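You operate a simulated robot arm through the tools that you are given. There is no shell and no other tool.

You are at the controls of a simulated robot arm. One attempt, no reset.

TASK
Measure 100 ml of cocoa in the blue beaker and sift it over the flour.
Fine: stand the bag back and slide the blue clip on, tip the beaker into the sieve, let it all run through and stand the beaker back. Set down upright: brown cocoa bag, what you pick out.
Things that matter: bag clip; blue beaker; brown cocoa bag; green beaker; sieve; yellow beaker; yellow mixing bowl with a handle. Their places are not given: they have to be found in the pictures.

It is judged by the outcome, as a careful person would: the job done as asked, and still so three seconds after it is handed in. It fails if anything else is knocked over, pushed out of place, dropped, spilled or broken.

THE ROBOT
A 7-joint arm with a two-finger parallel gripper, fixed in place. Base frame: the origin is at the foot of the arm, x ahead of it, y to its left, z up. Readings come in mm, degrees, newtons and seconds.
With the tool pointing down near the work surface it reaches from about 380 to 880 mm from the base axis. Its first joint turns from -166.0 to 166.0 degrees. Payload 3.43 kg.
The TCP is the grasp point between the finger pads, 34 mm short of the fingertips. In the tool frame z runs along the fingers and y along their closing line. Largest opening 128 mm; finger width 24, thickness 12; the body of the gripper, 48 by 130 mm, starts 96 mm behind the TCP.
Orientation is told as [roll, pitch, yaw] about the base's x, y, z axes, in that order, counted from this pose: with the fingers straight down and closing along the base's y, the tool's x points along the base's -x, its y along +y and its z along -z.

THE INTERFACE
- The arm moves only by the tool play_rows. Its argument "steps" is a list that holds one entry, the list of rows, each a list of 7 numbers: the shift along the tool's x, y, z in mm, then the turn, a rotation vector about the tool's x, y, z in degrees, then the finger opening in mm, from 0 to 128. In form: [[[dx, dy, dz, ax, ay, az, hand], ...]]. A call has 1 to 20 rows; each row shifts and turns the commanded pose from where the row before left it, along the tool's axes as they then stand. Each row takes 0.2 s and may step no farther than 50 mm and 8.6 degrees from the row before; otherwise, or with a gripper value out of range, the whole call is refused. Where a pose cannot be reached the arm comes as near as it can. A force on the tool above 40 N (or 10 N above the force at the start of the call, whichever is more), or a blocked arm, ends the call early, and 0.2 s more pass. The fingers move at their own pace (about 153 mm/s each) and stop on an object; they squeeze with about 23 N. The grip force told is the motor's: it shows also when the fingers shut on nothing. Time passes only in rows, and 0.2 s behind the last, so rows that do not move let the fingers close. The reply holds the time, the measured pose of the TCP, the force on the tool along the base axes, the opening and the grip force, in the units named above and with some noise, with the torque about the TCP (base axes, N m) and any sound that the robot's microphone picked up.
- Cameras (640 x 400 px; columns grow to the right, rows downward): "scene" is fixed at [218.3, -500.3, 1649]; the picture's right is [0.72, -0.70, 0.00], its down [-0.68, -0.70, -0.21] and it looks along [0.14, 0.15, -0.98] (base axes); focal length 214 px, centre (320, 200). "wrist" rides on the gripper at [76, -11, -160] in the tool frame; the picture's right is [0.15, 0.99, 0.00], its down [-0.88, 0.13, -0.46] and it looks along [-0.45, 0.07, 0.89] (tool axes); focal length 234 px, centre (320, 200).
- capture(camera): a new picture of that camera. It takes no simulated time.
- measure_at(camera, pixels): for up to 12 pixels [column, row] of the newest picture of that camera ("zoom" is the newest enlarged one), the place [x, y, z] in the base frame of the surface seen there, good to about 3 mm. It takes no simulated time.
- close_up(camera, box): a new picture of the part [left, top, right, bottom] of that camera's present view, enlarged. It takes no simulated time.
- hand_in(): hands the job in; it is judged then, once.

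Open the gripper and draw the arm clear of the work before you hand the job in, unless the task says otherwise.

The tools are called as a command line: name --argument value ..., lists and objects as JSON in quotes. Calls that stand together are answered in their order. play_rows: Moves the arm, as the interface text tells. Its arguments: {"type":"object","properties":{"steps":{"type":"array"}},"required":["steps"]} The other tools are called the same way: capture (camera) takes a picture; measure_at (camera, pixels) gives the place of the surface under pixels of a picture; close_up (camera, box) takes an enlarged picture of a part of a camera's view; hand_in () hands the job in.

At the start:

```text
time: 0.0
tool_pos: [245.5, -297.2, 1318.2]
orientation: [-0.1, 0.0, 0.1]
force: [0.4, -0.4, 0.7]
torque: [0.0, 0.0, 0.0]
grip_width: 128.2
grip_force: 0.1
```

scene: 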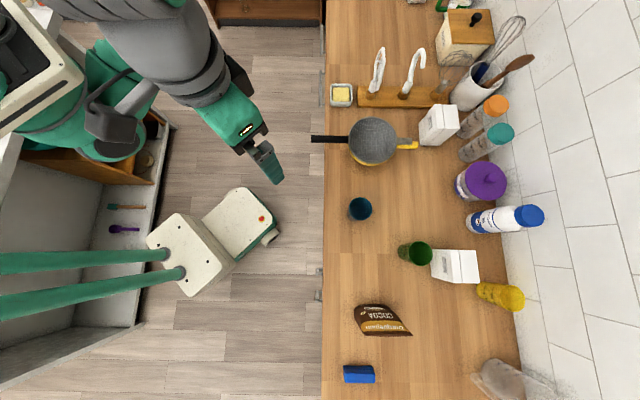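
wrist: 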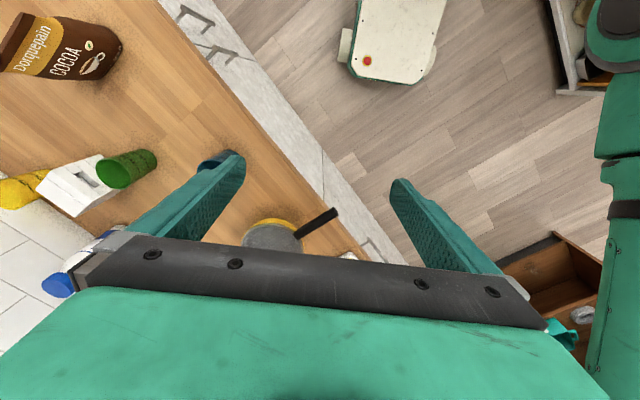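

The scene shows the counter with the sieve over the bowl at about (372,140), blue beaker (360,209), green beaker (415,252), cocoa bag (382,320) and blue clip (358,374). I take enlarged pictures to look closer.

close_up --camera "scene" --box '[310, 290, 440, 400]'

close_up --camera "scene" --box '[300, 90, 460, 190]'

close_up --camera "scene" --box '[330, 180, 530, 310]'

```text
3.64 times, centred on (375, 345) of scene
```

zoom: 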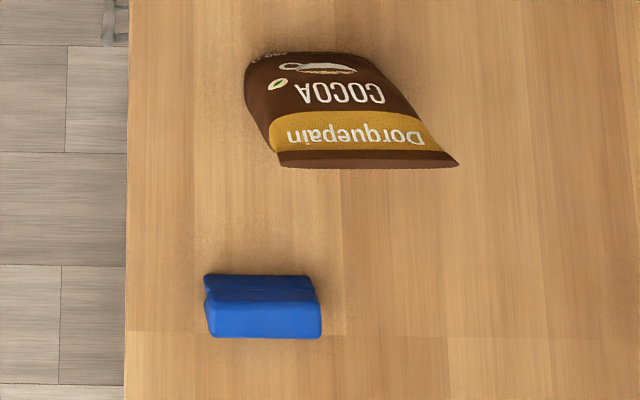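

```text
4.00 times, centred on (380, 140) of scene
```

zoom: 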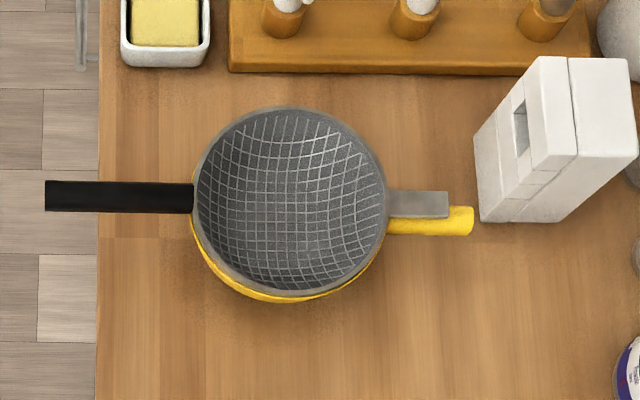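

```text
3.08 times, centred on (430, 245) of scene
```

zoom: 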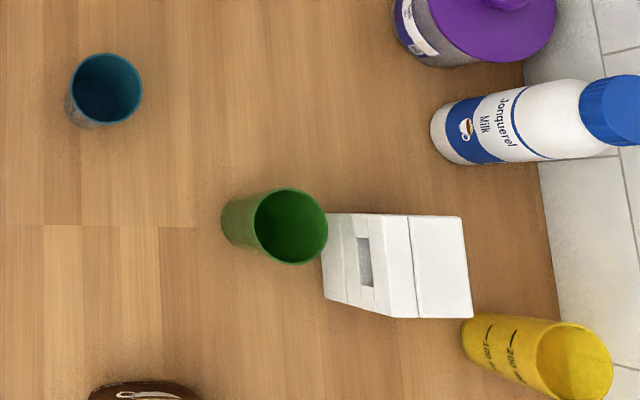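

The zooms show the bag standing with its open top edge near scene (375,335)-(411,334), the clip lying as a blue bar, and the sieve resting in the bowl. I measure several points on the bag, clip, beakers and sieve.

measure_at --camera "scene" --pixels '[[367, 334], [389, 334], [409, 334], [360, 306], [382, 305], [363, 322], [395, 325], [345, 367], [372, 367], [345, 380], [374, 381], [358, 376]]'

measure_at --camera "scene" --pixels '[[360, 198], [349, 208], [371, 208], [360, 218], [361, 208], [407, 253], [431, 253], [420, 241], [420, 262], [420, 253], [370, 215], [340, 215]]'

measure_at --camera "scene" --pixels '[[373, 117], [373, 164], [349, 139], [396, 141], [372, 141], [315, 139], [345, 139], [405, 141], [415, 145], [372, 165], [362, 160], [350, 170]]'

```text
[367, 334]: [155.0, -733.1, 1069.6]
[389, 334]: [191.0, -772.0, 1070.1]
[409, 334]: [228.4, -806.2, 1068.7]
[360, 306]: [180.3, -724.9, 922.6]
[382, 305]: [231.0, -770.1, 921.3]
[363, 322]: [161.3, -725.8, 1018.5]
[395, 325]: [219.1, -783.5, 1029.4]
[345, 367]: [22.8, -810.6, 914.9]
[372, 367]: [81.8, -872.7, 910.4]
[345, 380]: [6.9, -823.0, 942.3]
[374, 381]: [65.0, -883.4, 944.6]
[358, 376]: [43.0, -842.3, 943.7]
```

```text
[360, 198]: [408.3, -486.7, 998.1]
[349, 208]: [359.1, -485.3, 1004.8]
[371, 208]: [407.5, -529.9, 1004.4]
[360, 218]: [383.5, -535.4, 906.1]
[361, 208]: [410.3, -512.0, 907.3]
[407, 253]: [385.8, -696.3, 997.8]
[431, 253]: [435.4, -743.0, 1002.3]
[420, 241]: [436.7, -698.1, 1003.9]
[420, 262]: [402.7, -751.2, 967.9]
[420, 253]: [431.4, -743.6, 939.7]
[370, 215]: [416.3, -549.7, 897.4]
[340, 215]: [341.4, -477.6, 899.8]
```

```text
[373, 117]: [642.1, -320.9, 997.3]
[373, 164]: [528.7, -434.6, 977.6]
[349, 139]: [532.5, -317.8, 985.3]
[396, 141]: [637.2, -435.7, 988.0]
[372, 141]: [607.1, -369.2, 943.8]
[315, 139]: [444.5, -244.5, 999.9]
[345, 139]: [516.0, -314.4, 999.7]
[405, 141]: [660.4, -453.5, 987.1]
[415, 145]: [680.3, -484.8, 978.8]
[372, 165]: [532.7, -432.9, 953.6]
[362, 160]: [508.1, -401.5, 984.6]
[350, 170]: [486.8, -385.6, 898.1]
```

The counter is at z≈898, the bag's top seam at z≈1070. I zoom with the wrist camera onto the bag at its top-left and the beakers.

close_up --camera "wrist" --box '[0, 0, 160, 100]'

close_up --camera "wrist" --box '[0, 110, 260, 270]'

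close_up --camera "scene" --box '[345, 290, 425, 345]'

close_up --camera "scene" --box '[335, 185, 385, 230]'

close_up --camera "scene" --box '[335, 360, 385, 390]'

```text
4.00 times, centred on (80, 50) of wrist
```

zoom: 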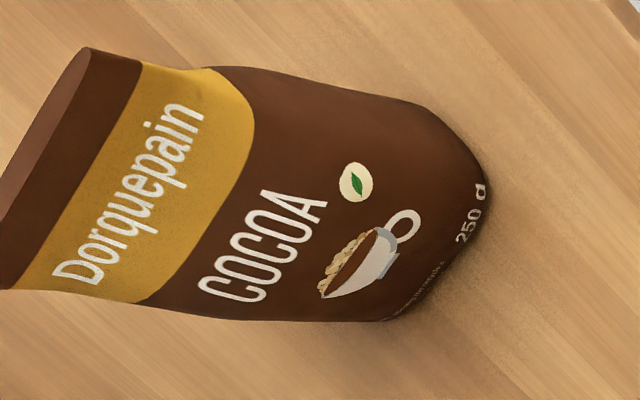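

```text
2.46 times, centred on (130, 190) of wrist
```

zoom: 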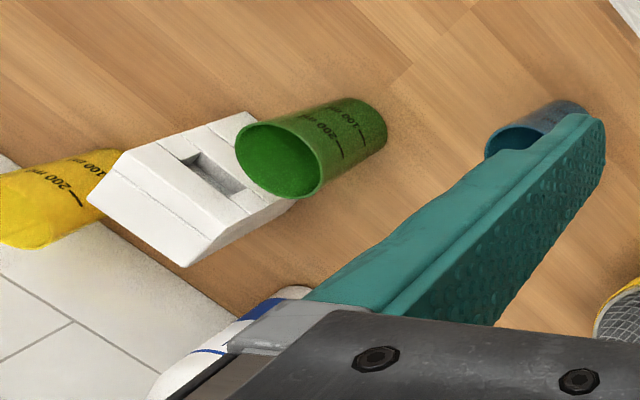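

```text
7.27 times, centred on (385, 318) of scene
```

zoom: 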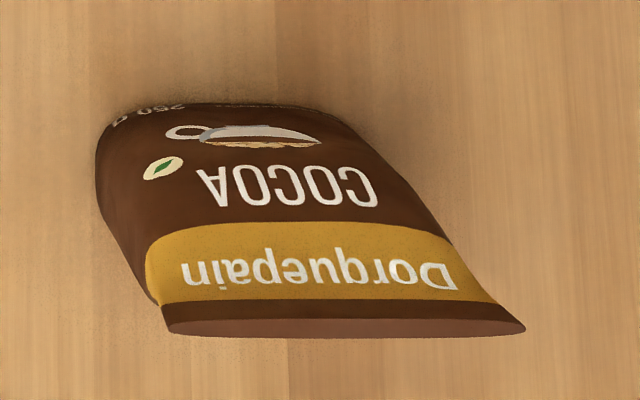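

```text
8.89 times, centred on (360, 208) of scene
```

zoom: 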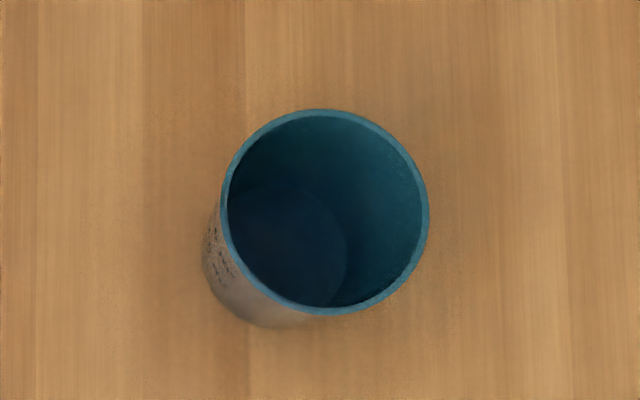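

```text
12.80 times, centred on (360, 375) of scene
```

zoom: 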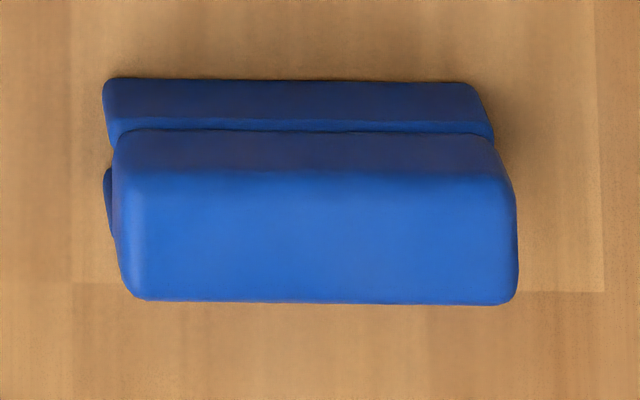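

The bag has its thin mouth along the 45° counter direction u=(0.71,-0.71), and the beakers carry 100/200 marks. First I test turning the tool by +135° yaw (camera side away from the robot) high in free air, where nothing is near.

play_rows --steps '[[[0, 0, 0, 0, 0, -8.5, 128], [0, 0, 0, 0, 0, -8.5, 128], [0, 0, 0, 0, 0, -8.5, 128], [0, 0, 0, 0, 0, -8.5, 128], [0, 0, 0, 0, 0, -8.5, 128], [0, 0, 0, 0, 0, -8.5, 128], [0, 0, 0, 0, 0, -8.5, 128], [0, 0, 0, 0, 0, -8.5, 128]]]'

```text
time: 1.8
tool_pos: [249.1, -297.3, 1312.0]
orientation: [1.9, 1.2, 68.1]
force: [-0.2, -0.5, 0.1]
torque: [-0.02, 0.02, 0.0]
grip_width: 127.9
grip_force: 0.1
```

The yaw reached 68° with only a small lag. I continue to about 135°.

play_rows --steps '[[[0, 0, 0, 0, 0, -8.5, 128], [0, 0, 0, 0, 0, -8.5, 128], [0, 0, 0, 0, 0, -8.5, 128], [0, 0, 0, 0, 0, -8.5, 128], [0, 0, 0, 0, 0, -8.5, 128], [0, 0, 0, 0, 0, -8.5, 128], [0, 0, 0, 0, 0, -8.5, 128], [0, 0, 0, 0, 0, -7.5, 128], [0, 0, 0, 0, 0, 0, 128], [0, 0, 0, 0, 0, 0, 128]]]'

capture --camera "scene"

capture --camera "wrist"

```text
time: 4.0
tool_pos: [248.9, -296.4, 1313.8]
orientation: [1.9, -1.2, 135.2]
force: [0.4, 0.4, -0.4]
torque: [0.03, -0.02, -0.01]
grip_width: 128.1
grip_force: 0.1
```

```text
taken
```

scene: 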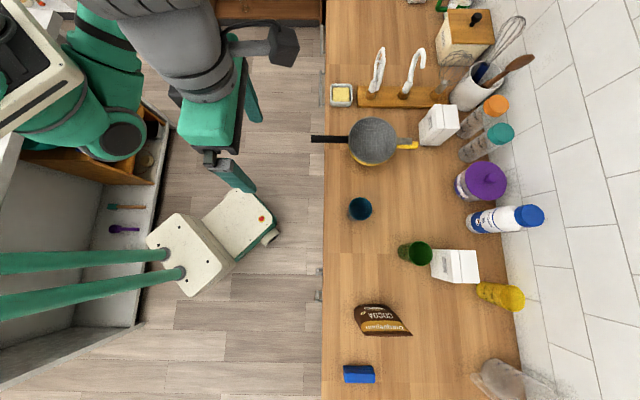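

```text
taken
```

wrist: 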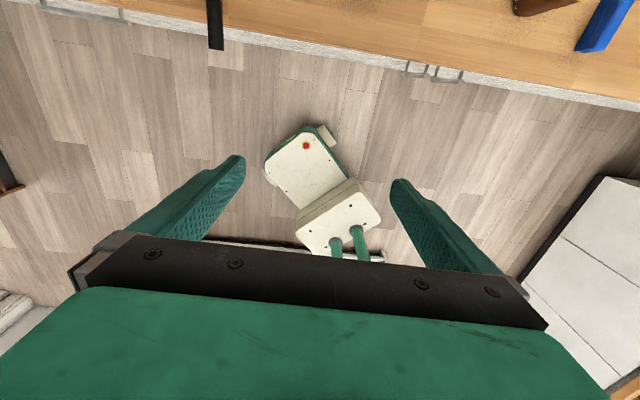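

The turn works: tool x now points toward the counter wall (+u). Now I move right along the counter (tool y) while pitching the tool up to horizontal, staying in front of the counter edge.

play_rows --steps '[[[0, 31, 0, 0, 0, 0, 128], [0, 31, 0, 0, 0, 0, 128], [0, 31, 0, 0, 0, 0, 128], [0, 31, 0, 0, 0, 0, 128], [0, 31, 0, 0, 8.2, 0, 128], [0, 31, 0, 0, 8.2, 0, 128], [0, 31, 0, 0, 8.2, 0, 128], [0, 31, 0, 0, 8.2, 0, 128], [0, 31, 0, 0, 8.2, 0, 128], [0, 31, 0, 0, 8.2, 0, 128], [0, 31, 0, 0, 8.2, 0, 128], [0, 31, 0, 0, 8.2, 0, 128], [0, 0, 0, 0, 8.2, 0, 128], [0, 0, 0, 0, 8.2, 0, 128], [0, 0, 0, 0, 8.0, 0, 128], [0, 0, 0, 0, 0, 0, 128], [0, 0, 0, 0, 0, 0, 128]]]'

capture --camera "scene"

capture --camera "wrist"

```text
time: 7.6
tool_pos: [22.6, -644.8, 1255.4]
orientation: [-7.3, 83.7, 127.7]
force: [-0.1, -0.3, 0.2]
torque: [-0.01, 0.02, 0.03]
grip_width: 128.2
grip_force: 0.0
out of reach, approached as far as the arm can: row 11, 12, 13, 14, 15
```

```text
taken
```

scene: 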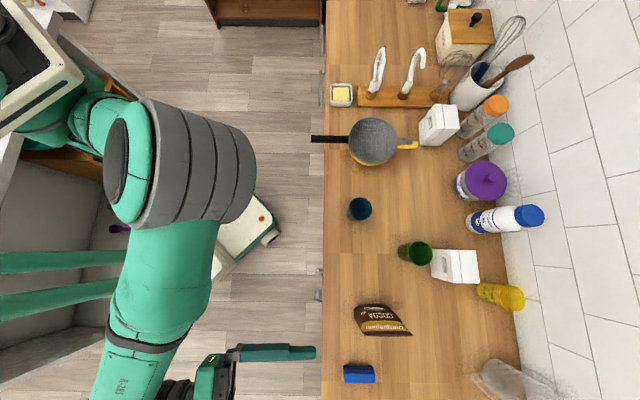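

```text
taken
```

wrist: 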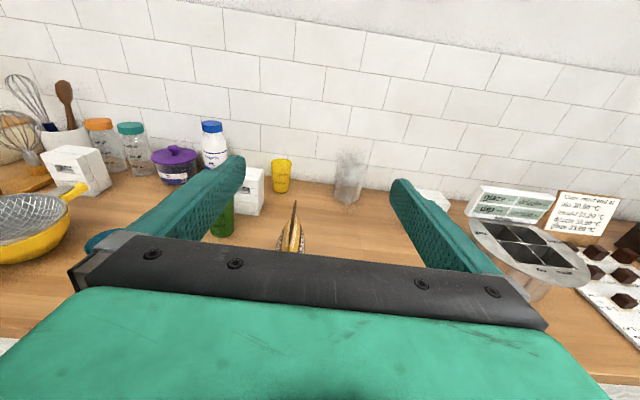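

The tool is almost horizontal, and the height was the limiting factor. The bag is visible ahead at wrist (292,230); I lower the commanded pose to z≈1050 while staying in front of the counter edge.

play_rows --steps '[[[-40, 0, 0, 0, 0, 0, 128], [-40, 0, 0, 0, 0, 0, 128], [-40, 0, 0, 0, 0, 0, 128], [-40, 0, 0, 0, 0, 0, 128], [-40, 0, 0, 0, 0, 0, 128], [-40, 0, 0, 0, 0, 0, 128], [0, 0, 0, 0, 0, 0, 128], [0, 0, 0, 0, 0, 0, 128]]]'

capture --camera "wrist"

capture --camera "scene"

```text
time: 9.4
tool_pos: [9.3, -631.9, 1040.8]
orientation: [0.2, 85.8, 135.2]
force: [-0.2, 0.1, 0.6]
torque: [0.0, -0.03, 0.0]
grip_width: 127.7
grip_force: 0.2
```

```text
taken
```

wrist: 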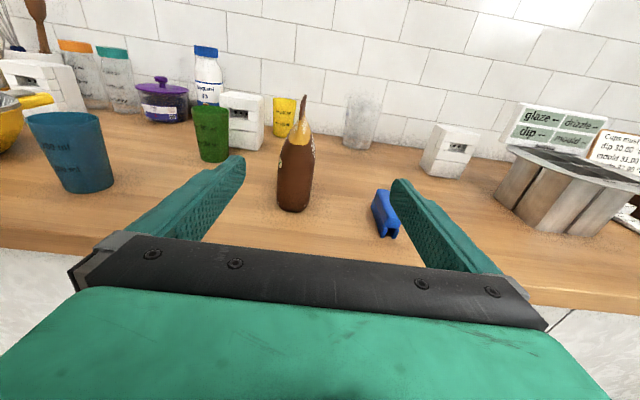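

```text
taken
```

scene: 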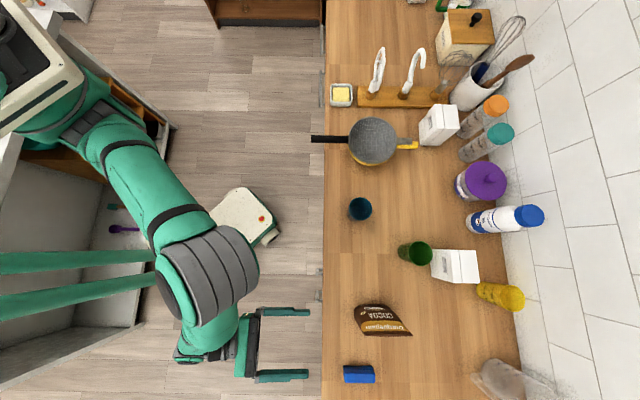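

Now the tool is nearly horizontal with a good side view: bag edge-on at (295,160), clip end at (385,213), blue beaker with marks at (70,150). I zoom on these.

close_up --camera "wrist" --box '[355, 180, 419, 245]'

close_up --camera "wrist" --box '[250, 85, 350, 220]'

close_up --camera "wrist" --box '[20, 95, 130, 205]'

measure_at --camera "wrist" --pixels '[[303, 97], [295, 140], [295, 160], [295, 180], [294, 205], [279, 180], [312, 180], [284, 160], [311, 160], [387, 233], [377, 205], [392, 205]]'

measure_at --camera "wrist" --pixels '[[41, 130], [62, 128], [49, 161], [60, 167], [52, 146], [65, 146], [62, 160], [80, 190], [70, 116], [210, 150], [210, 140], [220, 130]]'

```text
6.15 times, centred on (387, 212) of wrist
```

zoom: 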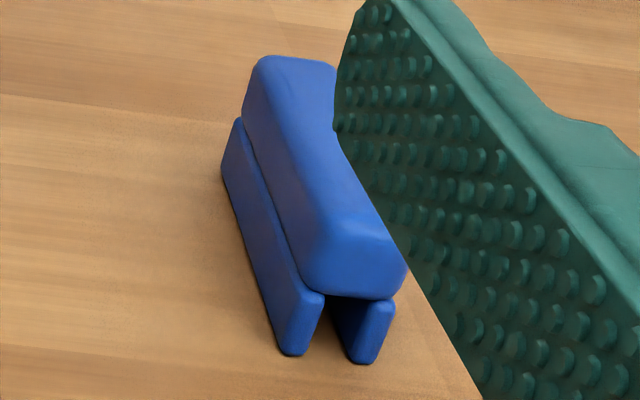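

```text
2.96 times, centred on (300, 152) of wrist
```

zoom: 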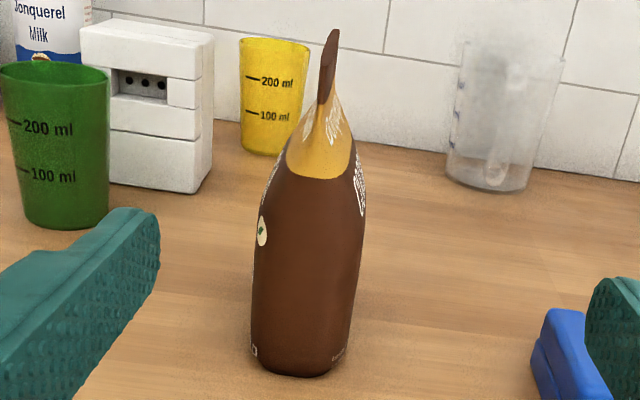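

```text
3.64 times, centred on (75, 150) of wrist
```

zoom: 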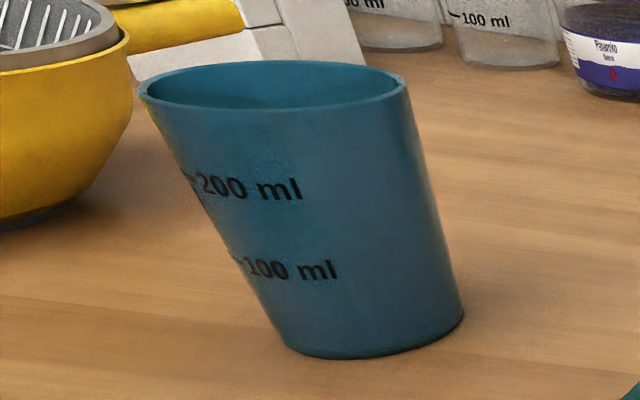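

```text
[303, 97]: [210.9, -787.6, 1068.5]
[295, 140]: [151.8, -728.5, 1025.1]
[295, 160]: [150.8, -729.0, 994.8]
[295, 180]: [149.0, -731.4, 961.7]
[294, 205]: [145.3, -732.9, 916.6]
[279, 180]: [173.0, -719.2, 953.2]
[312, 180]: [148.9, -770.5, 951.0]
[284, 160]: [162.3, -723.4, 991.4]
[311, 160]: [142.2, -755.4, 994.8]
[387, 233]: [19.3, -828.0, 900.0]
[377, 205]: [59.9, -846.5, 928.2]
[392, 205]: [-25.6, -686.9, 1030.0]
```

```text
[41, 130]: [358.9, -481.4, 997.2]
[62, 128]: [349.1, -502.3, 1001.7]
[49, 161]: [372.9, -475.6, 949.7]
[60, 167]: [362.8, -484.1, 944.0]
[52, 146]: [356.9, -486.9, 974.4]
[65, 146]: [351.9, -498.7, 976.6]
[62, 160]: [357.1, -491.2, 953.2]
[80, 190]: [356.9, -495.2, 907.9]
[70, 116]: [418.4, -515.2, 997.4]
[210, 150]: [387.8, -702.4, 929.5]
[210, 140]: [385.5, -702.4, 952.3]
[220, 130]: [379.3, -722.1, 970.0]
```

The clip is a Π-profile: a spine with two legs, slot facing down, standing on the counter, so it can be pushed down over the bag's seam. Now I level the tool, center on the bag's v and lower to z≈965, still in front of the counter edge.

play_rows --steps '[[[-25, -10, 0, 0, 1.4, 0, 128], [-25, -10, 0, 0, 1.4, 0, 128], [-25, -11, 0, 0, 1.4, 0, 128], [0, 0, 0, 0, 0, 0, 128], [0, 0, 0, 0, 0, 0, 128]]]'

capture --camera "wrist"

```text
time: 10.6
tool_pos: [28.8, -620.4, 968.7]
orientation: [1.9, 89.5, 136.8]
force: [0.0, -0.5, -0.5]
torque: [-0.02, 0.0, 0.04]
grip_width: 128.1
grip_force: 0.0
out of reach, approached as far as the arm can: row 3
```

```text
taken
```

wrist: 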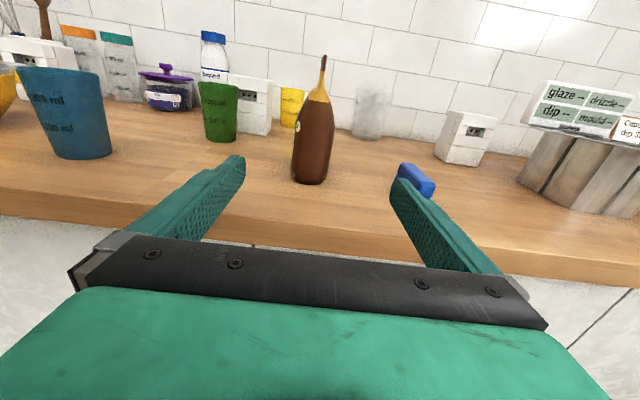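

TCP is now at u≈459, v≈418, z≈969, tool horizontal. I advance 70 mm toward the bag with a -9 mm v correction, then re-read.

play_rows --steps '[[[0, -3, 25, 0, 0, 0, 128], [0, -3, 25, 0, 0, 0, 128], [0, -3, 25, 0, 0, 0, 128], [0, 0, 0, 0, 0, 0, 128], [0, 0, 0, 0, 0, 0, 128]]]'

capture --camera "wrist"

```text
time: 11.8
tool_pos: [87.4, -665.7, 969.3]
orientation: [174.3, 89.9, -50.8]
force: [0.1, -0.2, 0.7]
torque: [0.02, -0.01, -0.02]
grip_width: 127.7
grip_force: 0.1
```

```text
taken
```

wrist: 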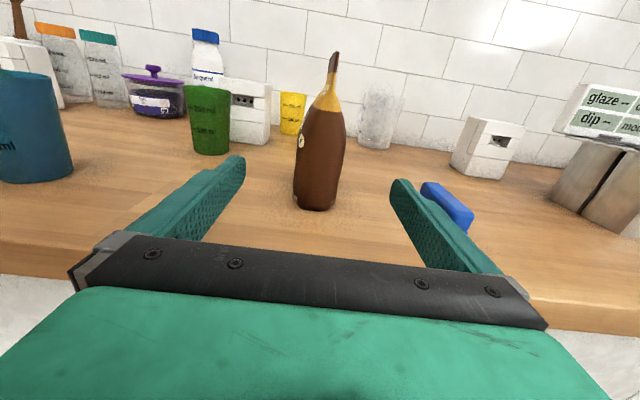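

Aligned: u≈532, v≈409, z≈969, heading exactly along u. I advance ~147 mm so the fingers straddle the bag (z down 4 mm).

play_rows --steps '[[[-1, 0, 25, 0, 0, 0, 128], [-1, 0, 25, 0, 0, 0, 128], [-1, 0, 25, 0, 0, 0, 128], [-1, 0, 25, 0, 0, 0, 128], [0, 0, 25, 0, 0, 0, 128], [0, 0, 22, 0, 0, 0, 128], [0, 0, 0, 0, 0, 0, 128], [0, 0, 0, 0, 0, 0, 128]]]'

capture --camera "wrist"

capture --camera "scene"

```text
time: 13.6
tool_pos: [191.0, -772.0, 966.3]
orientation: [177.6, 89.9, -47.5]
force: [0.8, 0.3, 0.5]
torque: [-0.01, 0.02, 0.04]
grip_width: 128.0
grip_force: 0.1
```

```text
taken
```

wrist: 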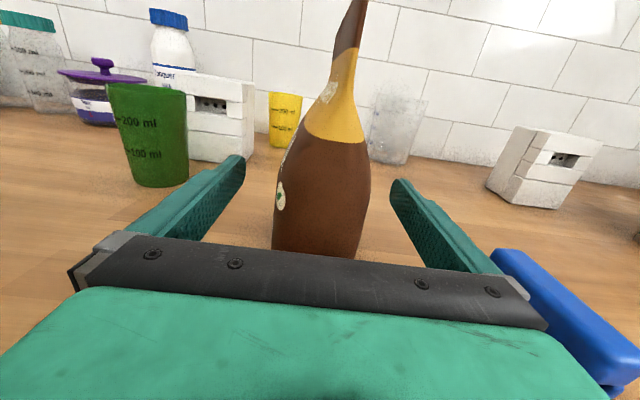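

```text
taken
```

scene: 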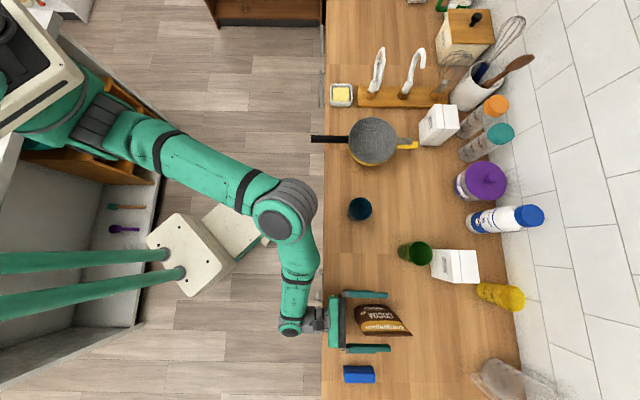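

The bag stands centered between the fingers (scene (382,320)). I close the gripper on it and let it settle.

play_rows --steps '[[[0, 0, 0, 0, 0, 0, 70], [0, 0, 0, 0, 0, 0, 50], [0, 0, 0, 0, 0, 0, 30], [0, 0, 0, 0, 0, 0, 20], [0, 0, 0, 0, 0, 0, 20]]]'

capture --camera "wrist"

```text
time: 14.8
tool_pos: [191.1, -772.7, 965.2]
orientation: [175.1, 89.9, -50.0]
force: [0.9, 0.6, 0.8]
torque: [0.08, 0.02, -0.02]
grip_width: 54.0
grip_force: 23.2
```

```text
taken
```

wrist: 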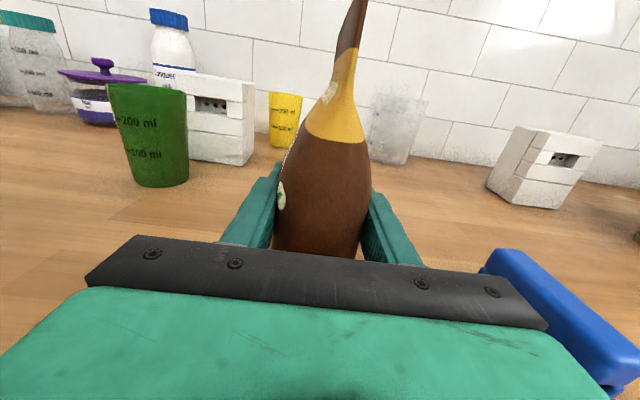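

Gripped at 54 mm opening with 23 N. I lift the bag 40 mm straight up and read the weight.

play_rows --steps '[[[10, 0, 0, 0, 0, 0, 20], [15, 0, 0, 0, 0, 0, 20], [15, 0, 0, 0, 0, 0, 20], [0, 0, 0, 0, 0, 0, 20], [0, 0, 0, 0, 0, 0, 20], [0, 0, 0, 0, 0, 0, 20]]]'

capture --camera "wrist"

```text
time: 16.2
tool_pos: [190.7, -771.2, 1006.0]
orientation: [-178.9, 89.9, -44.1]
force: [-0.2, 1.4, -1.9]
torque: [-0.02, 0.03, 0.04]
grip_width: 53.8
grip_force: 23.3
```

```text
taken
```

wrist: 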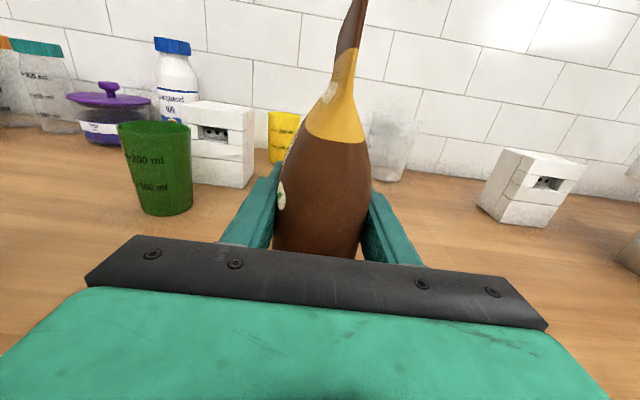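

The bag is lifted (≈0.2 kg). I raise it to TCP z≈1121 and draw back to u≈561, staying upright, before traveling left to the blue beaker.

play_rows --steps '[[[23, 0, -20, 0, 0, 0, 20], [23, 0, -25, 0, 0, 0, 20], [23, 0, -25, 0, 0, 0, 20], [23, 0, -25, 0, 0, 0, 20], [23, 0, -25, 0, 0, 0, 20], [0, 0, 0, 0, 0, 0, 20], [0, 0, 0, 0, 0, 0, 20]]]'

```text
time: 17.8
tool_pos: [106.2, -686.4, 1120.2]
orientation: [173.1, 89.9, -52.1]
force: [-0.6, 1.0, -2.0]
torque: [-0.01, 0.02, -0.01]
grip_width: 53.8
grip_force: 23.2
```

At u≈560, v≈410, z≈1120 with no reach trouble. Now I travel left along the counter toward the beaker (v≈88), with a slight 10° forward lean coming in along the way.

play_rows --steps '[[[0, -30, 0, 0, 0, 0, 20], [0, -30, 0, 0, 0, 0, 20], [0, -30, 0, 0, 0, 0, 20], [0, -30, 0, 0, -1, 0, 20], [0, -30, 0, 0, -1, 0, 20], [0, -30, 0, 0, -2, 0, 20], [0, 0, 0, 0, 0, 0, 20], [0, 0, 0, 0, 0, 0, 20]]]'

```text
time: 19.6
tool_pos: [233.0, -558.7, 1119.1]
orientation: [0.3, 86.2, 135.1]
force: [0.1, 0.2, -2.1]
torque: [0.01, 0.03, -0.02]
grip_width: 54.1
grip_force: 23.2
```

No reach problems at v≈230. I continue the last 142 mm to the beaker's v with tilt growing to 10°.

play_rows --steps '[[[0, -28.4, 0, 0, -1.2, 0, 20], [0, -28.4, 0, 0, -1.2, 0, 20], [0, -28.4, 0, 0, -1.2, 0, 20], [0, -28.4, 0, 0, -1.2, 0, 20], [0, -28.4, 0, 0, -1.2, 0, 20], [0, 0, 0, 0, 0, 0, 20], [0, 0, 0, 0, 0, 0, 20]]]'

capture --camera "wrist"

capture --camera "scene"

```text
time: 21.2
tool_pos: [333.5, -462.1, 1108.8]
orientation: [2.4, 79.2, 137.2]
force: [-0.4, 0.1, -2.8]
torque: [0.01, -0.01, -0.03]
grip_width: 53.7
grip_force: 23.1
out of reach, approached as far as the arm can: row 5
```

```text
taken
```

wrist: 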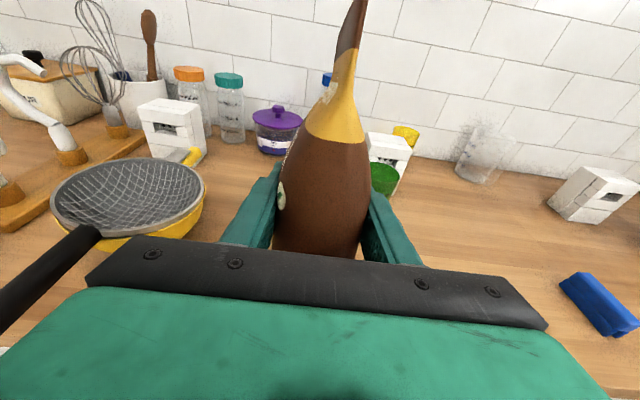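

```text
taken
```

scene: 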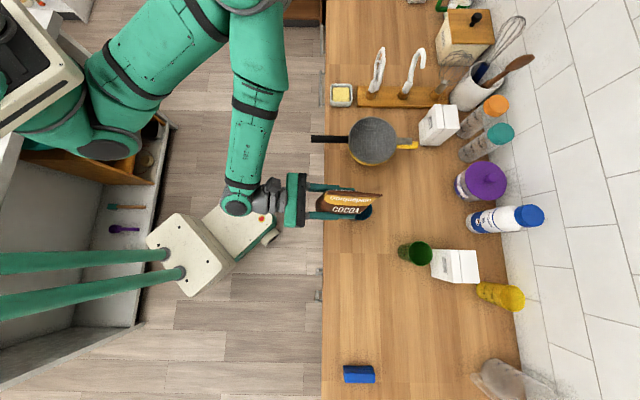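

The bag is now above the beaker at u≈563, v≈91, z≈1109, tilt ≈11°. I lower and lean it to about 20° so its mouth corner comes over the beaker centre with the bag body clear of the rim.

play_rows --steps '[[[-24.1, -1, -3.6, 0, -3.4, 0, 20], [-24.2, -1, -2.2, 0, -3.4, 0, 20], [-24.3, -1, -0.7, 0, -3.4, 0, 20], [0, 0, 0, 0, 0, 0, 20], [0, 0, 0, 0, 0, 0, 20]]]'

capture --camera "wrist"

close_up --camera "scene" --box '[280, 160, 420, 250]'

```text
time: 22.4
tool_pos: [324.4, -447.8, 1047.5]
orientation: [-0.1, 70.0, 134.9]
force: [-0.4, 0.3, 11.1]
torque: [-0.48, -0.46, -0.02]
grip_width: 53.9
grip_force: 23.4
out of reach, approached as far as the arm can: row 3
```

```text
taken
```

wrist: 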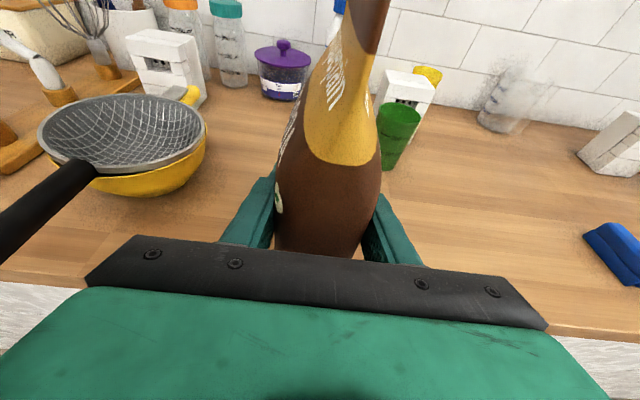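

```text
4.44 times, centred on (350, 205) of scene
```

zoom: 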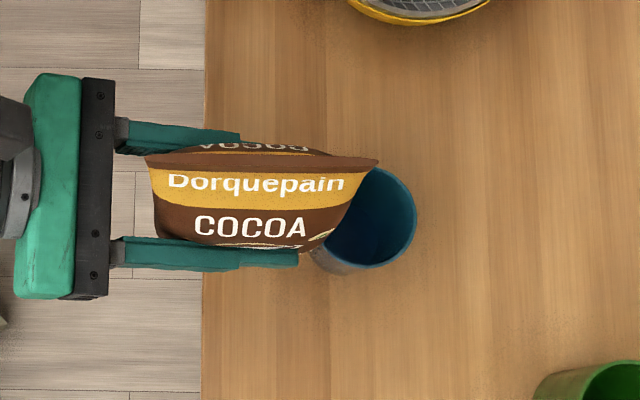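

The force reads +11 N upward at about 60 mm ahead of the TCP: the bag's lower edge is resting on the beaker's left rim. I back off at once: straight up first, then a bit away.

play_rows --steps '[[[14, 0, -5, 0, 0, 0, 20], [14, 0, -5, 0, 0, 0, 20], [18.8, 0, -6.8, 0, 0, 0, 20], [0, 0, 0, 0, 0, 0, 20], [0, 0, 0, 0, 0, 0, 20]]]'

capture --camera "wrist"

close_up --camera "scene" --box '[280, 160, 420, 250]'

```text
time: 23.6
tool_pos: [324.4, -459.9, 1084.6]
orientation: [1.7, 68.7, 136.3]
force: [0.2, -0.2, -2.3]
torque: [-0.01, 0.02, -0.01]
grip_width: 54.0
grip_force: 22.8
out of reach, approached as far as the arm can: row 1, 2, 3
```

```text
taken
```

wrist: 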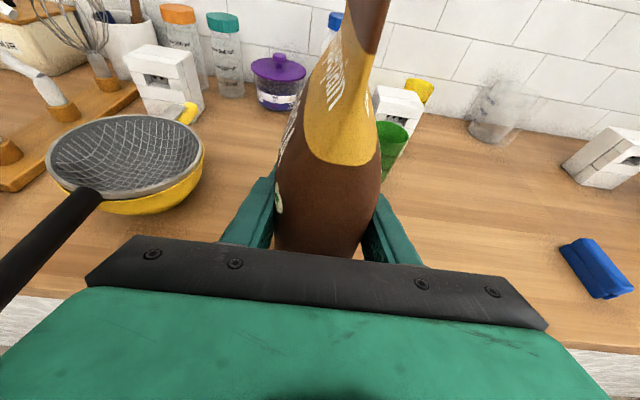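

```text
4.44 times, centred on (350, 205) of scene
```

zoom: 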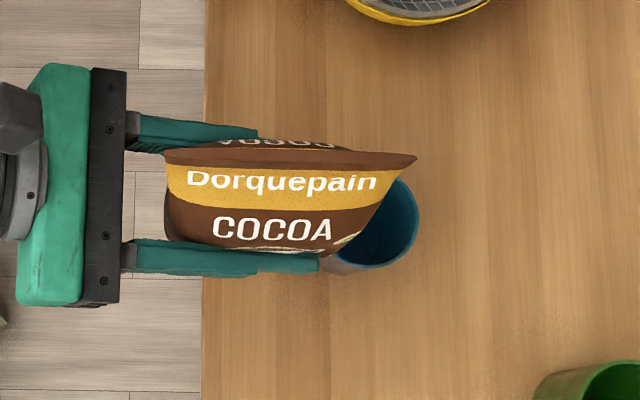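

The contact is released (force −2.3 N) and the beaker's rim is still at scene (372,208), unmoved. The arm is near its inner limit here, so I yaw the tool by about 25° (heading toward −20°) around the beaker to put the wrist farther out, raising slightly.

play_rows --steps '[[[4, 6, -2, 0, 0, 0, 20], [4, 6, -2, 5.8, 0, -2.3, 20], [2, 6, -2, 5.8, 0, -2.3, 20], [2, 6, -2, 5.8, 0, -2.3, 20], [0, 3, -2, 5.8, 0, -2.3, 20], [0, 0, 0, 0, 0, 0, 20], [0, 0, 0, 0, 0, 0, 20]]]'

close_up --camera "scene" --box '[280, 160, 420, 250]'

```text
time: 25.2
tool_pos: [307.4, -478.9, 1107.7]
orientation: [1.9, 69.6, 161.7]
force: [0.5, 0.7, -1.6]
torque: [-0.01, -0.01, 0.0]
grip_width: 54.0
grip_force: 23.3
```

```text
4.44 times, centred on (350, 205) of scene
```

zoom: 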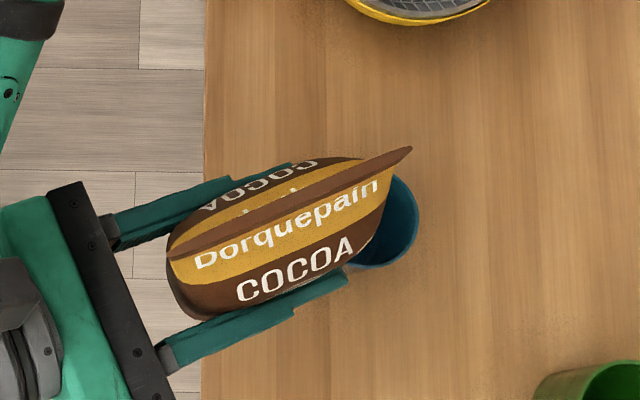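

Now the arm is comfortably within reach (tool heading ≈ −20°, tilt 20°), with the mouth corner computed at about (387,−508,1188), right over the beaker centre. I tilt to ~40° while lowering the corner to ~1090.

play_rows --steps '[[[-17.3, 0, -2.9, 0, -5, 0, 20], [-18.6, 0, 0, 0, -5, 0, 20], [-16.6, 0, 3.7, 0, -5, 0, 20], [-15.5, 0, 5.5, 0, -5, 0, 20], [0, 0, 0, 0, 0, 0, 20], [0, 0, 0, 0, 0, 0, 20]]]'

close_up --camera "scene" --box '[280, 160, 420, 250]'

capture --camera "wrist"

```text
time: 26.6
tool_pos: [280.0, -470.9, 1045.4]
orientation: [1.0, 49.7, 160.6]
force: [0.7, 0.2, -2.8]
torque: [0.01, 0.0, -0.03]
grip_width: 53.8
grip_force: 23.4
```

```text
4.44 times, centred on (350, 205) of scene
```

zoom: 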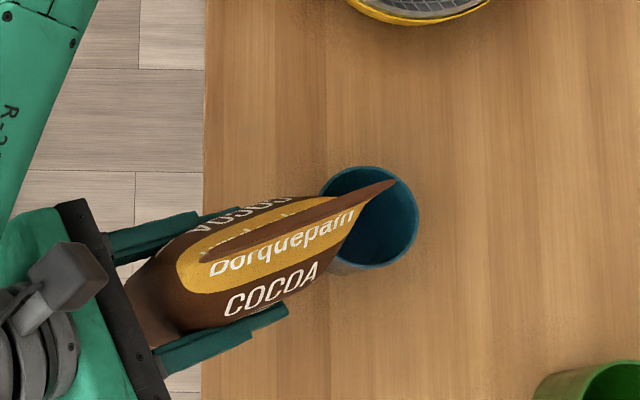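

```text
taken
```

wrist: 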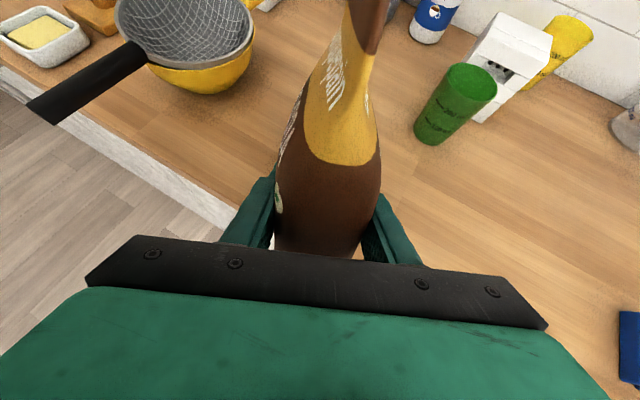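

Tilt is now 40° with the mouth's corner over the beaker (zoom tip (393,182)) and nothing pouring yet. I check the tip and rim positions by measurement.

close_up --camera "scene" --box '[335, 185, 385, 225]'

measure_at --camera "scene" --pixels '[[365, 201], [363, 202], [360, 203], [371, 208], [360, 198], [366, 216], [362, 212]]'

```text
10.00 times, centred on (360, 205) of scene
```

zoom: 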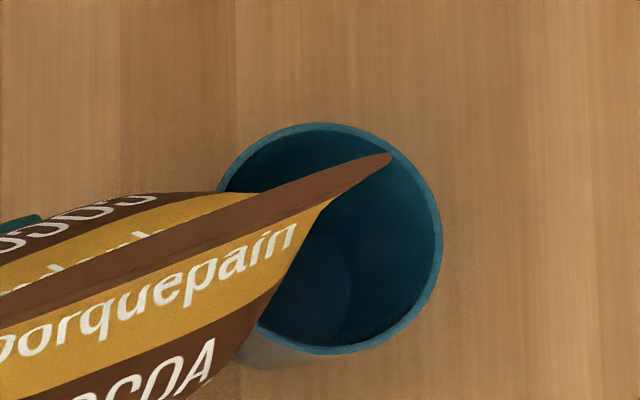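

```text
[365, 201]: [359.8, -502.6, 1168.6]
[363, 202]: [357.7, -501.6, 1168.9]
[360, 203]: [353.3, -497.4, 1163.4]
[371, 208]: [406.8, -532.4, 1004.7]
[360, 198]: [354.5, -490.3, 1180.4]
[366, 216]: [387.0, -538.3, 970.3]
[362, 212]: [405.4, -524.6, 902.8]
```

The plain scene picture may be stale, so I measure on the newest enlarged picture instead.

measure_at --camera "zoom" --pixels '[[385, 159], [360, 166], [300, 190], [441, 250], [320, 127], [340, 350], [340, 260], [300, 310], [215, 203]]'

```text
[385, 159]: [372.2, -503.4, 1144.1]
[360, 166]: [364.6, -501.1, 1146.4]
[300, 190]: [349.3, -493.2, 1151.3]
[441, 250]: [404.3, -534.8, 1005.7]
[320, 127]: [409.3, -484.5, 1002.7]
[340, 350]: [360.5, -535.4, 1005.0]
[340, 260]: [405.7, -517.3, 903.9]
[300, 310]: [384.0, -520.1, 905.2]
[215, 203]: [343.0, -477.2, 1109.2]
```

The seam tip measures z≈1144 rather than the 1092 I computed, so the bag turned back in the grip during the rim contact. I take a wider zoom and measure along the seam to get the bag's true tilt.

close_up --camera "scene" --box '[300, 180, 380, 230]'

```text
8.00 times, centred on (340, 205) of scene
```

zoom: 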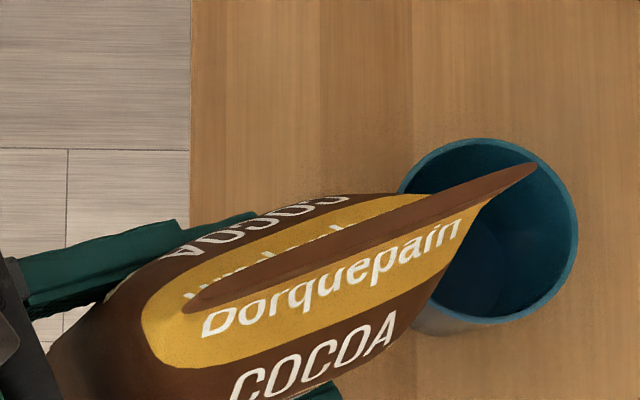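

I measure along the seam (tip at (533,166), rear end at (187,308)) and bag faces.

measure_at --camera "zoom" --pixels '[[531, 167], [500, 182], [450, 205], [400, 225], [350, 243], [300, 262], [250, 283], [200, 303], [192, 305], [430, 290], [150, 330], [200, 360]]'

```text
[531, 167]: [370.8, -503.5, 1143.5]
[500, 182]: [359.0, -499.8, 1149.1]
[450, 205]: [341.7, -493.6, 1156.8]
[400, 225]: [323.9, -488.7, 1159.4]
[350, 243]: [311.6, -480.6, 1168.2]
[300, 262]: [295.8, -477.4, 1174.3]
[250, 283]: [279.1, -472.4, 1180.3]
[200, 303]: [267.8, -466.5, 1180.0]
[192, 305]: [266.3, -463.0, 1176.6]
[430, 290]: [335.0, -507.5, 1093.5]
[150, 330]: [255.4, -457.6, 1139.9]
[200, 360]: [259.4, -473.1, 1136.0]
```

The seam slopes only ~19.5°, so the bag lags the tool by ~21° and its corner is at (371,−503,1143), 13 mm short of the beaker centre. I now tilt a further 20° (bag ≈40°) with the corner brought over the centre at z≈1085.

play_rows --steps '[[[-6.4, 0, -0.2, 0, -5, 0, 20], [-6.4, 0, 0.3, 0, -5, 0, 20], [-6.3, 0, 0.9, 0, -5, 0, 20], [-6.2, 0, 1.4, 0, -5, 0, 20], [0, 0, 0, 0, 0, 0, 20], [0, 0, 0, 0, 0, 0, 20]]]'

close_up --camera "scene" --box '[300, 180, 380, 230]'

measure_at --camera "zoom" --pixels '[[531, 167], [500, 182], [450, 205], [400, 225], [350, 243], [300, 262], [540, 260], [250, 283]]'

```text
time: 28.0
tool_pos: [265.2, -463.7, 1026.4]
orientation: [0.8, 29.7, 160.3]
force: [0.5, -0.1, -2.8]
torque: [-0.01, -0.01, 0.01]
grip_width: 54.1
grip_force: 22.7
```

```text
8.00 times, centred on (340, 205) of scene
```

zoom: 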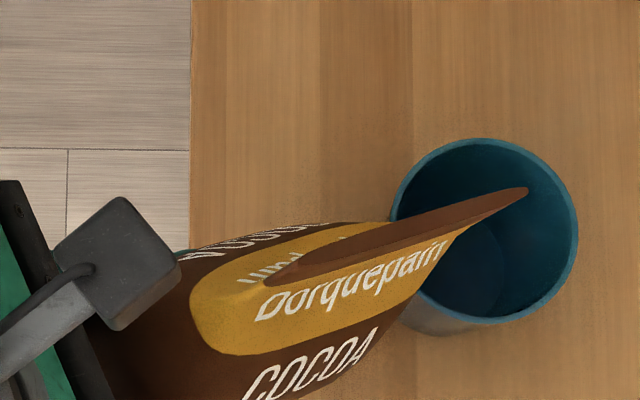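

```text
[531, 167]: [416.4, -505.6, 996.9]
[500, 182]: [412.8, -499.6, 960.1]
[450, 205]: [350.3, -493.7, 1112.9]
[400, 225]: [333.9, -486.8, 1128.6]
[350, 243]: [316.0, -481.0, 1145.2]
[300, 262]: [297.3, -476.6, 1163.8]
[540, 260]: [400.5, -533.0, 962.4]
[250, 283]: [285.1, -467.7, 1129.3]
```

Bag tilt ≈41°, tip computed at (382,−508,1085), nothing pouring yet. I tilt to ~50° and look from both cameras.

play_rows --steps '[[[-3.6, 0, -0.7, 0, -5, 0, 20], [-3.7, 0, -0.4, 0, -5, 0, 20], [0, 0, 0, 0, 0, 0, 20], [0, 0, 0, 0, 0, 0, 20]]]'

close_up --camera "scene" --box '[320, 180, 390, 230]'

capture --camera "wrist"

```text
time: 29.0
tool_pos: [259.9, -462.0, 1023.6]
orientation: [0.7, 19.7, 160.1]
force: [-0.3, -0.4, -1.7]
torque: [0.06, 0.0, -0.01]
grip_width: 53.9
grip_force: 22.7
```

```text
8.00 times, centred on (355, 205) of scene
```

zoom: 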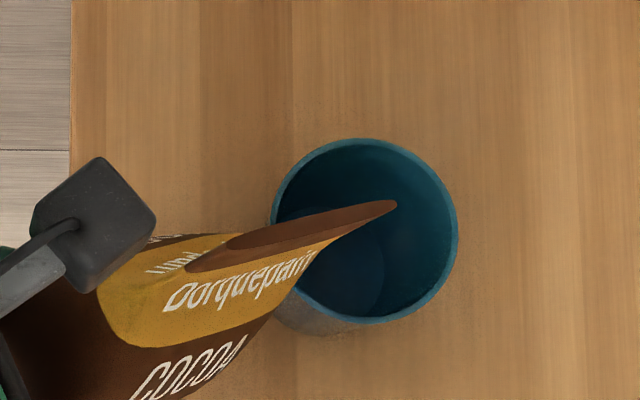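

```text
taken
```

wrist: 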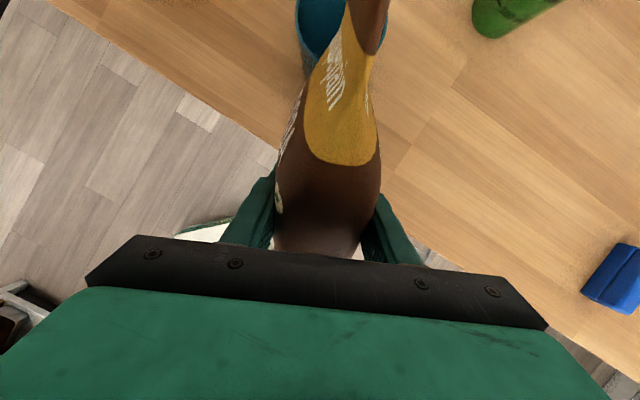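

No powder yet at ≈50°. I go on to ≈55° in small turns, keeping the corner over the centre.

play_rows --steps '[[[-1.2, 0, -2.5, 0, -2.5, 0, 20], [-1.2, 0, -2.5, 0, -2.5, 0, 20], [0, 0, 0, 0, 0, 0, 20], [0, 0, 0, 0, 0, 0, 20]]]'

close_up --camera "scene" --box '[320, 180, 390, 230]'

```text
time: 30.0
tool_pos: [254.5, -460.7, 1028.9]
orientation: [0.7, 14.6, 160.1]
force: [0.6, 0.4, -2.3]
torque: [0.0, 0.02, -0.01]
grip_width: 54.0
grip_force: 22.9
```

```text
8.00 times, centred on (355, 205) of scene
```

zoom: 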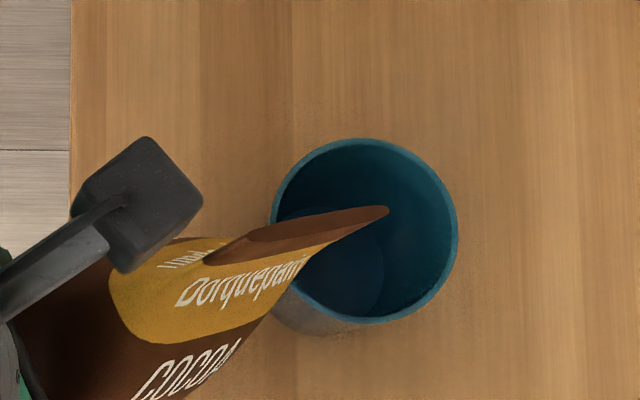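

Still nothing at ≈55°. Next small step to ≈60°.

play_rows --steps '[[[0.5, 0, -2, 0, -2.5, 0, 20], [0.5, 0, -2, 0, -2.5, 0, 20], [0, 0, 0, 0, 0, 0, 20], [0, 0, 0, 0, 0, 0, 20]]]'

close_up --camera "scene" --box '[320, 180, 390, 230]'

close_up --camera "wrist" --box '[270, 0, 420, 100]'

```text
time: 31.0
tool_pos: [254.9, -461.4, 1033.3]
orientation: [0.8, 9.7, 160.0]
force: [-0.1, 0.2, -2.1]
torque: [0.01, 0.02, -0.05]
grip_width: 53.7
grip_force: 23.2
```

```text
8.00 times, centred on (355, 205) of scene
```

zoom: 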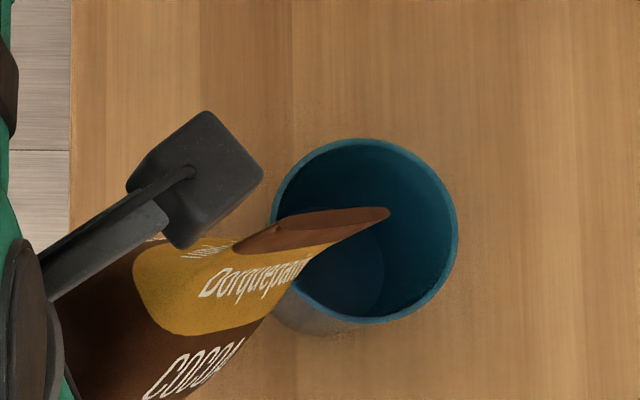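

```text
4.00 times, centred on (345, 50) of wrist
```

zoom: 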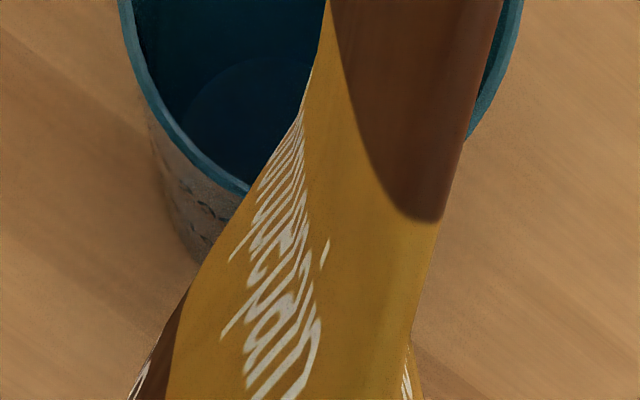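

Still no flow at ≈60°. I step on to ≈65°.

play_rows --steps '[[[-0.3, 0, -2.3, 0, -2.5, 0, 20], [-0.3, 0, -2.3, 0, -2.5, 0, 20], [0, 0, 0, 0, 0, 0, 20], [0, 0, 0, 0, 0, 0, 20]]]'

close_up --camera "scene" --box '[320, 180, 390, 230]'

measure_at --camera "zoom" --pixels '[[380, 213], [360, 217], [330, 225], [300, 232], [270, 240], [360, 280], [340, 290]]'

```text
time: 32.0
tool_pos: [254.1, -460.2, 1037.5]
orientation: [0.8, 4.7, 160.0]
force: [0.0, 0.3, -2.1]
torque: [-0.01, 0.02, 0.03]
grip_width: 54.0
grip_force: 22.9
```

```text
8.00 times, centred on (355, 205) of scene
```

zoom: 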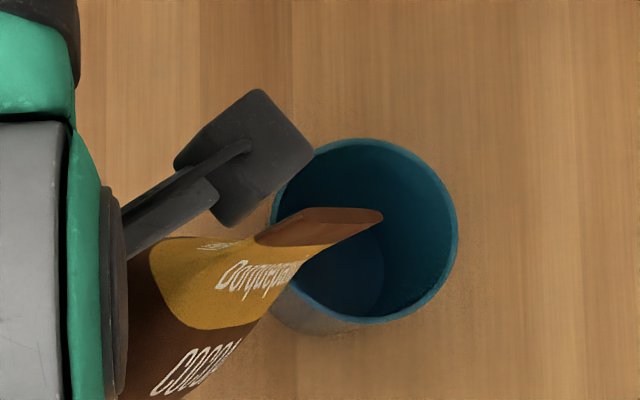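

```text
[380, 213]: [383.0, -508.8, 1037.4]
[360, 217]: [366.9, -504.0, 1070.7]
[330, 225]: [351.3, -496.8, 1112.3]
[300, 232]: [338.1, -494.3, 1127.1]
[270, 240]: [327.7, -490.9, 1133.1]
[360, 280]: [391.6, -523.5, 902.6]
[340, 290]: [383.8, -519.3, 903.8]
```

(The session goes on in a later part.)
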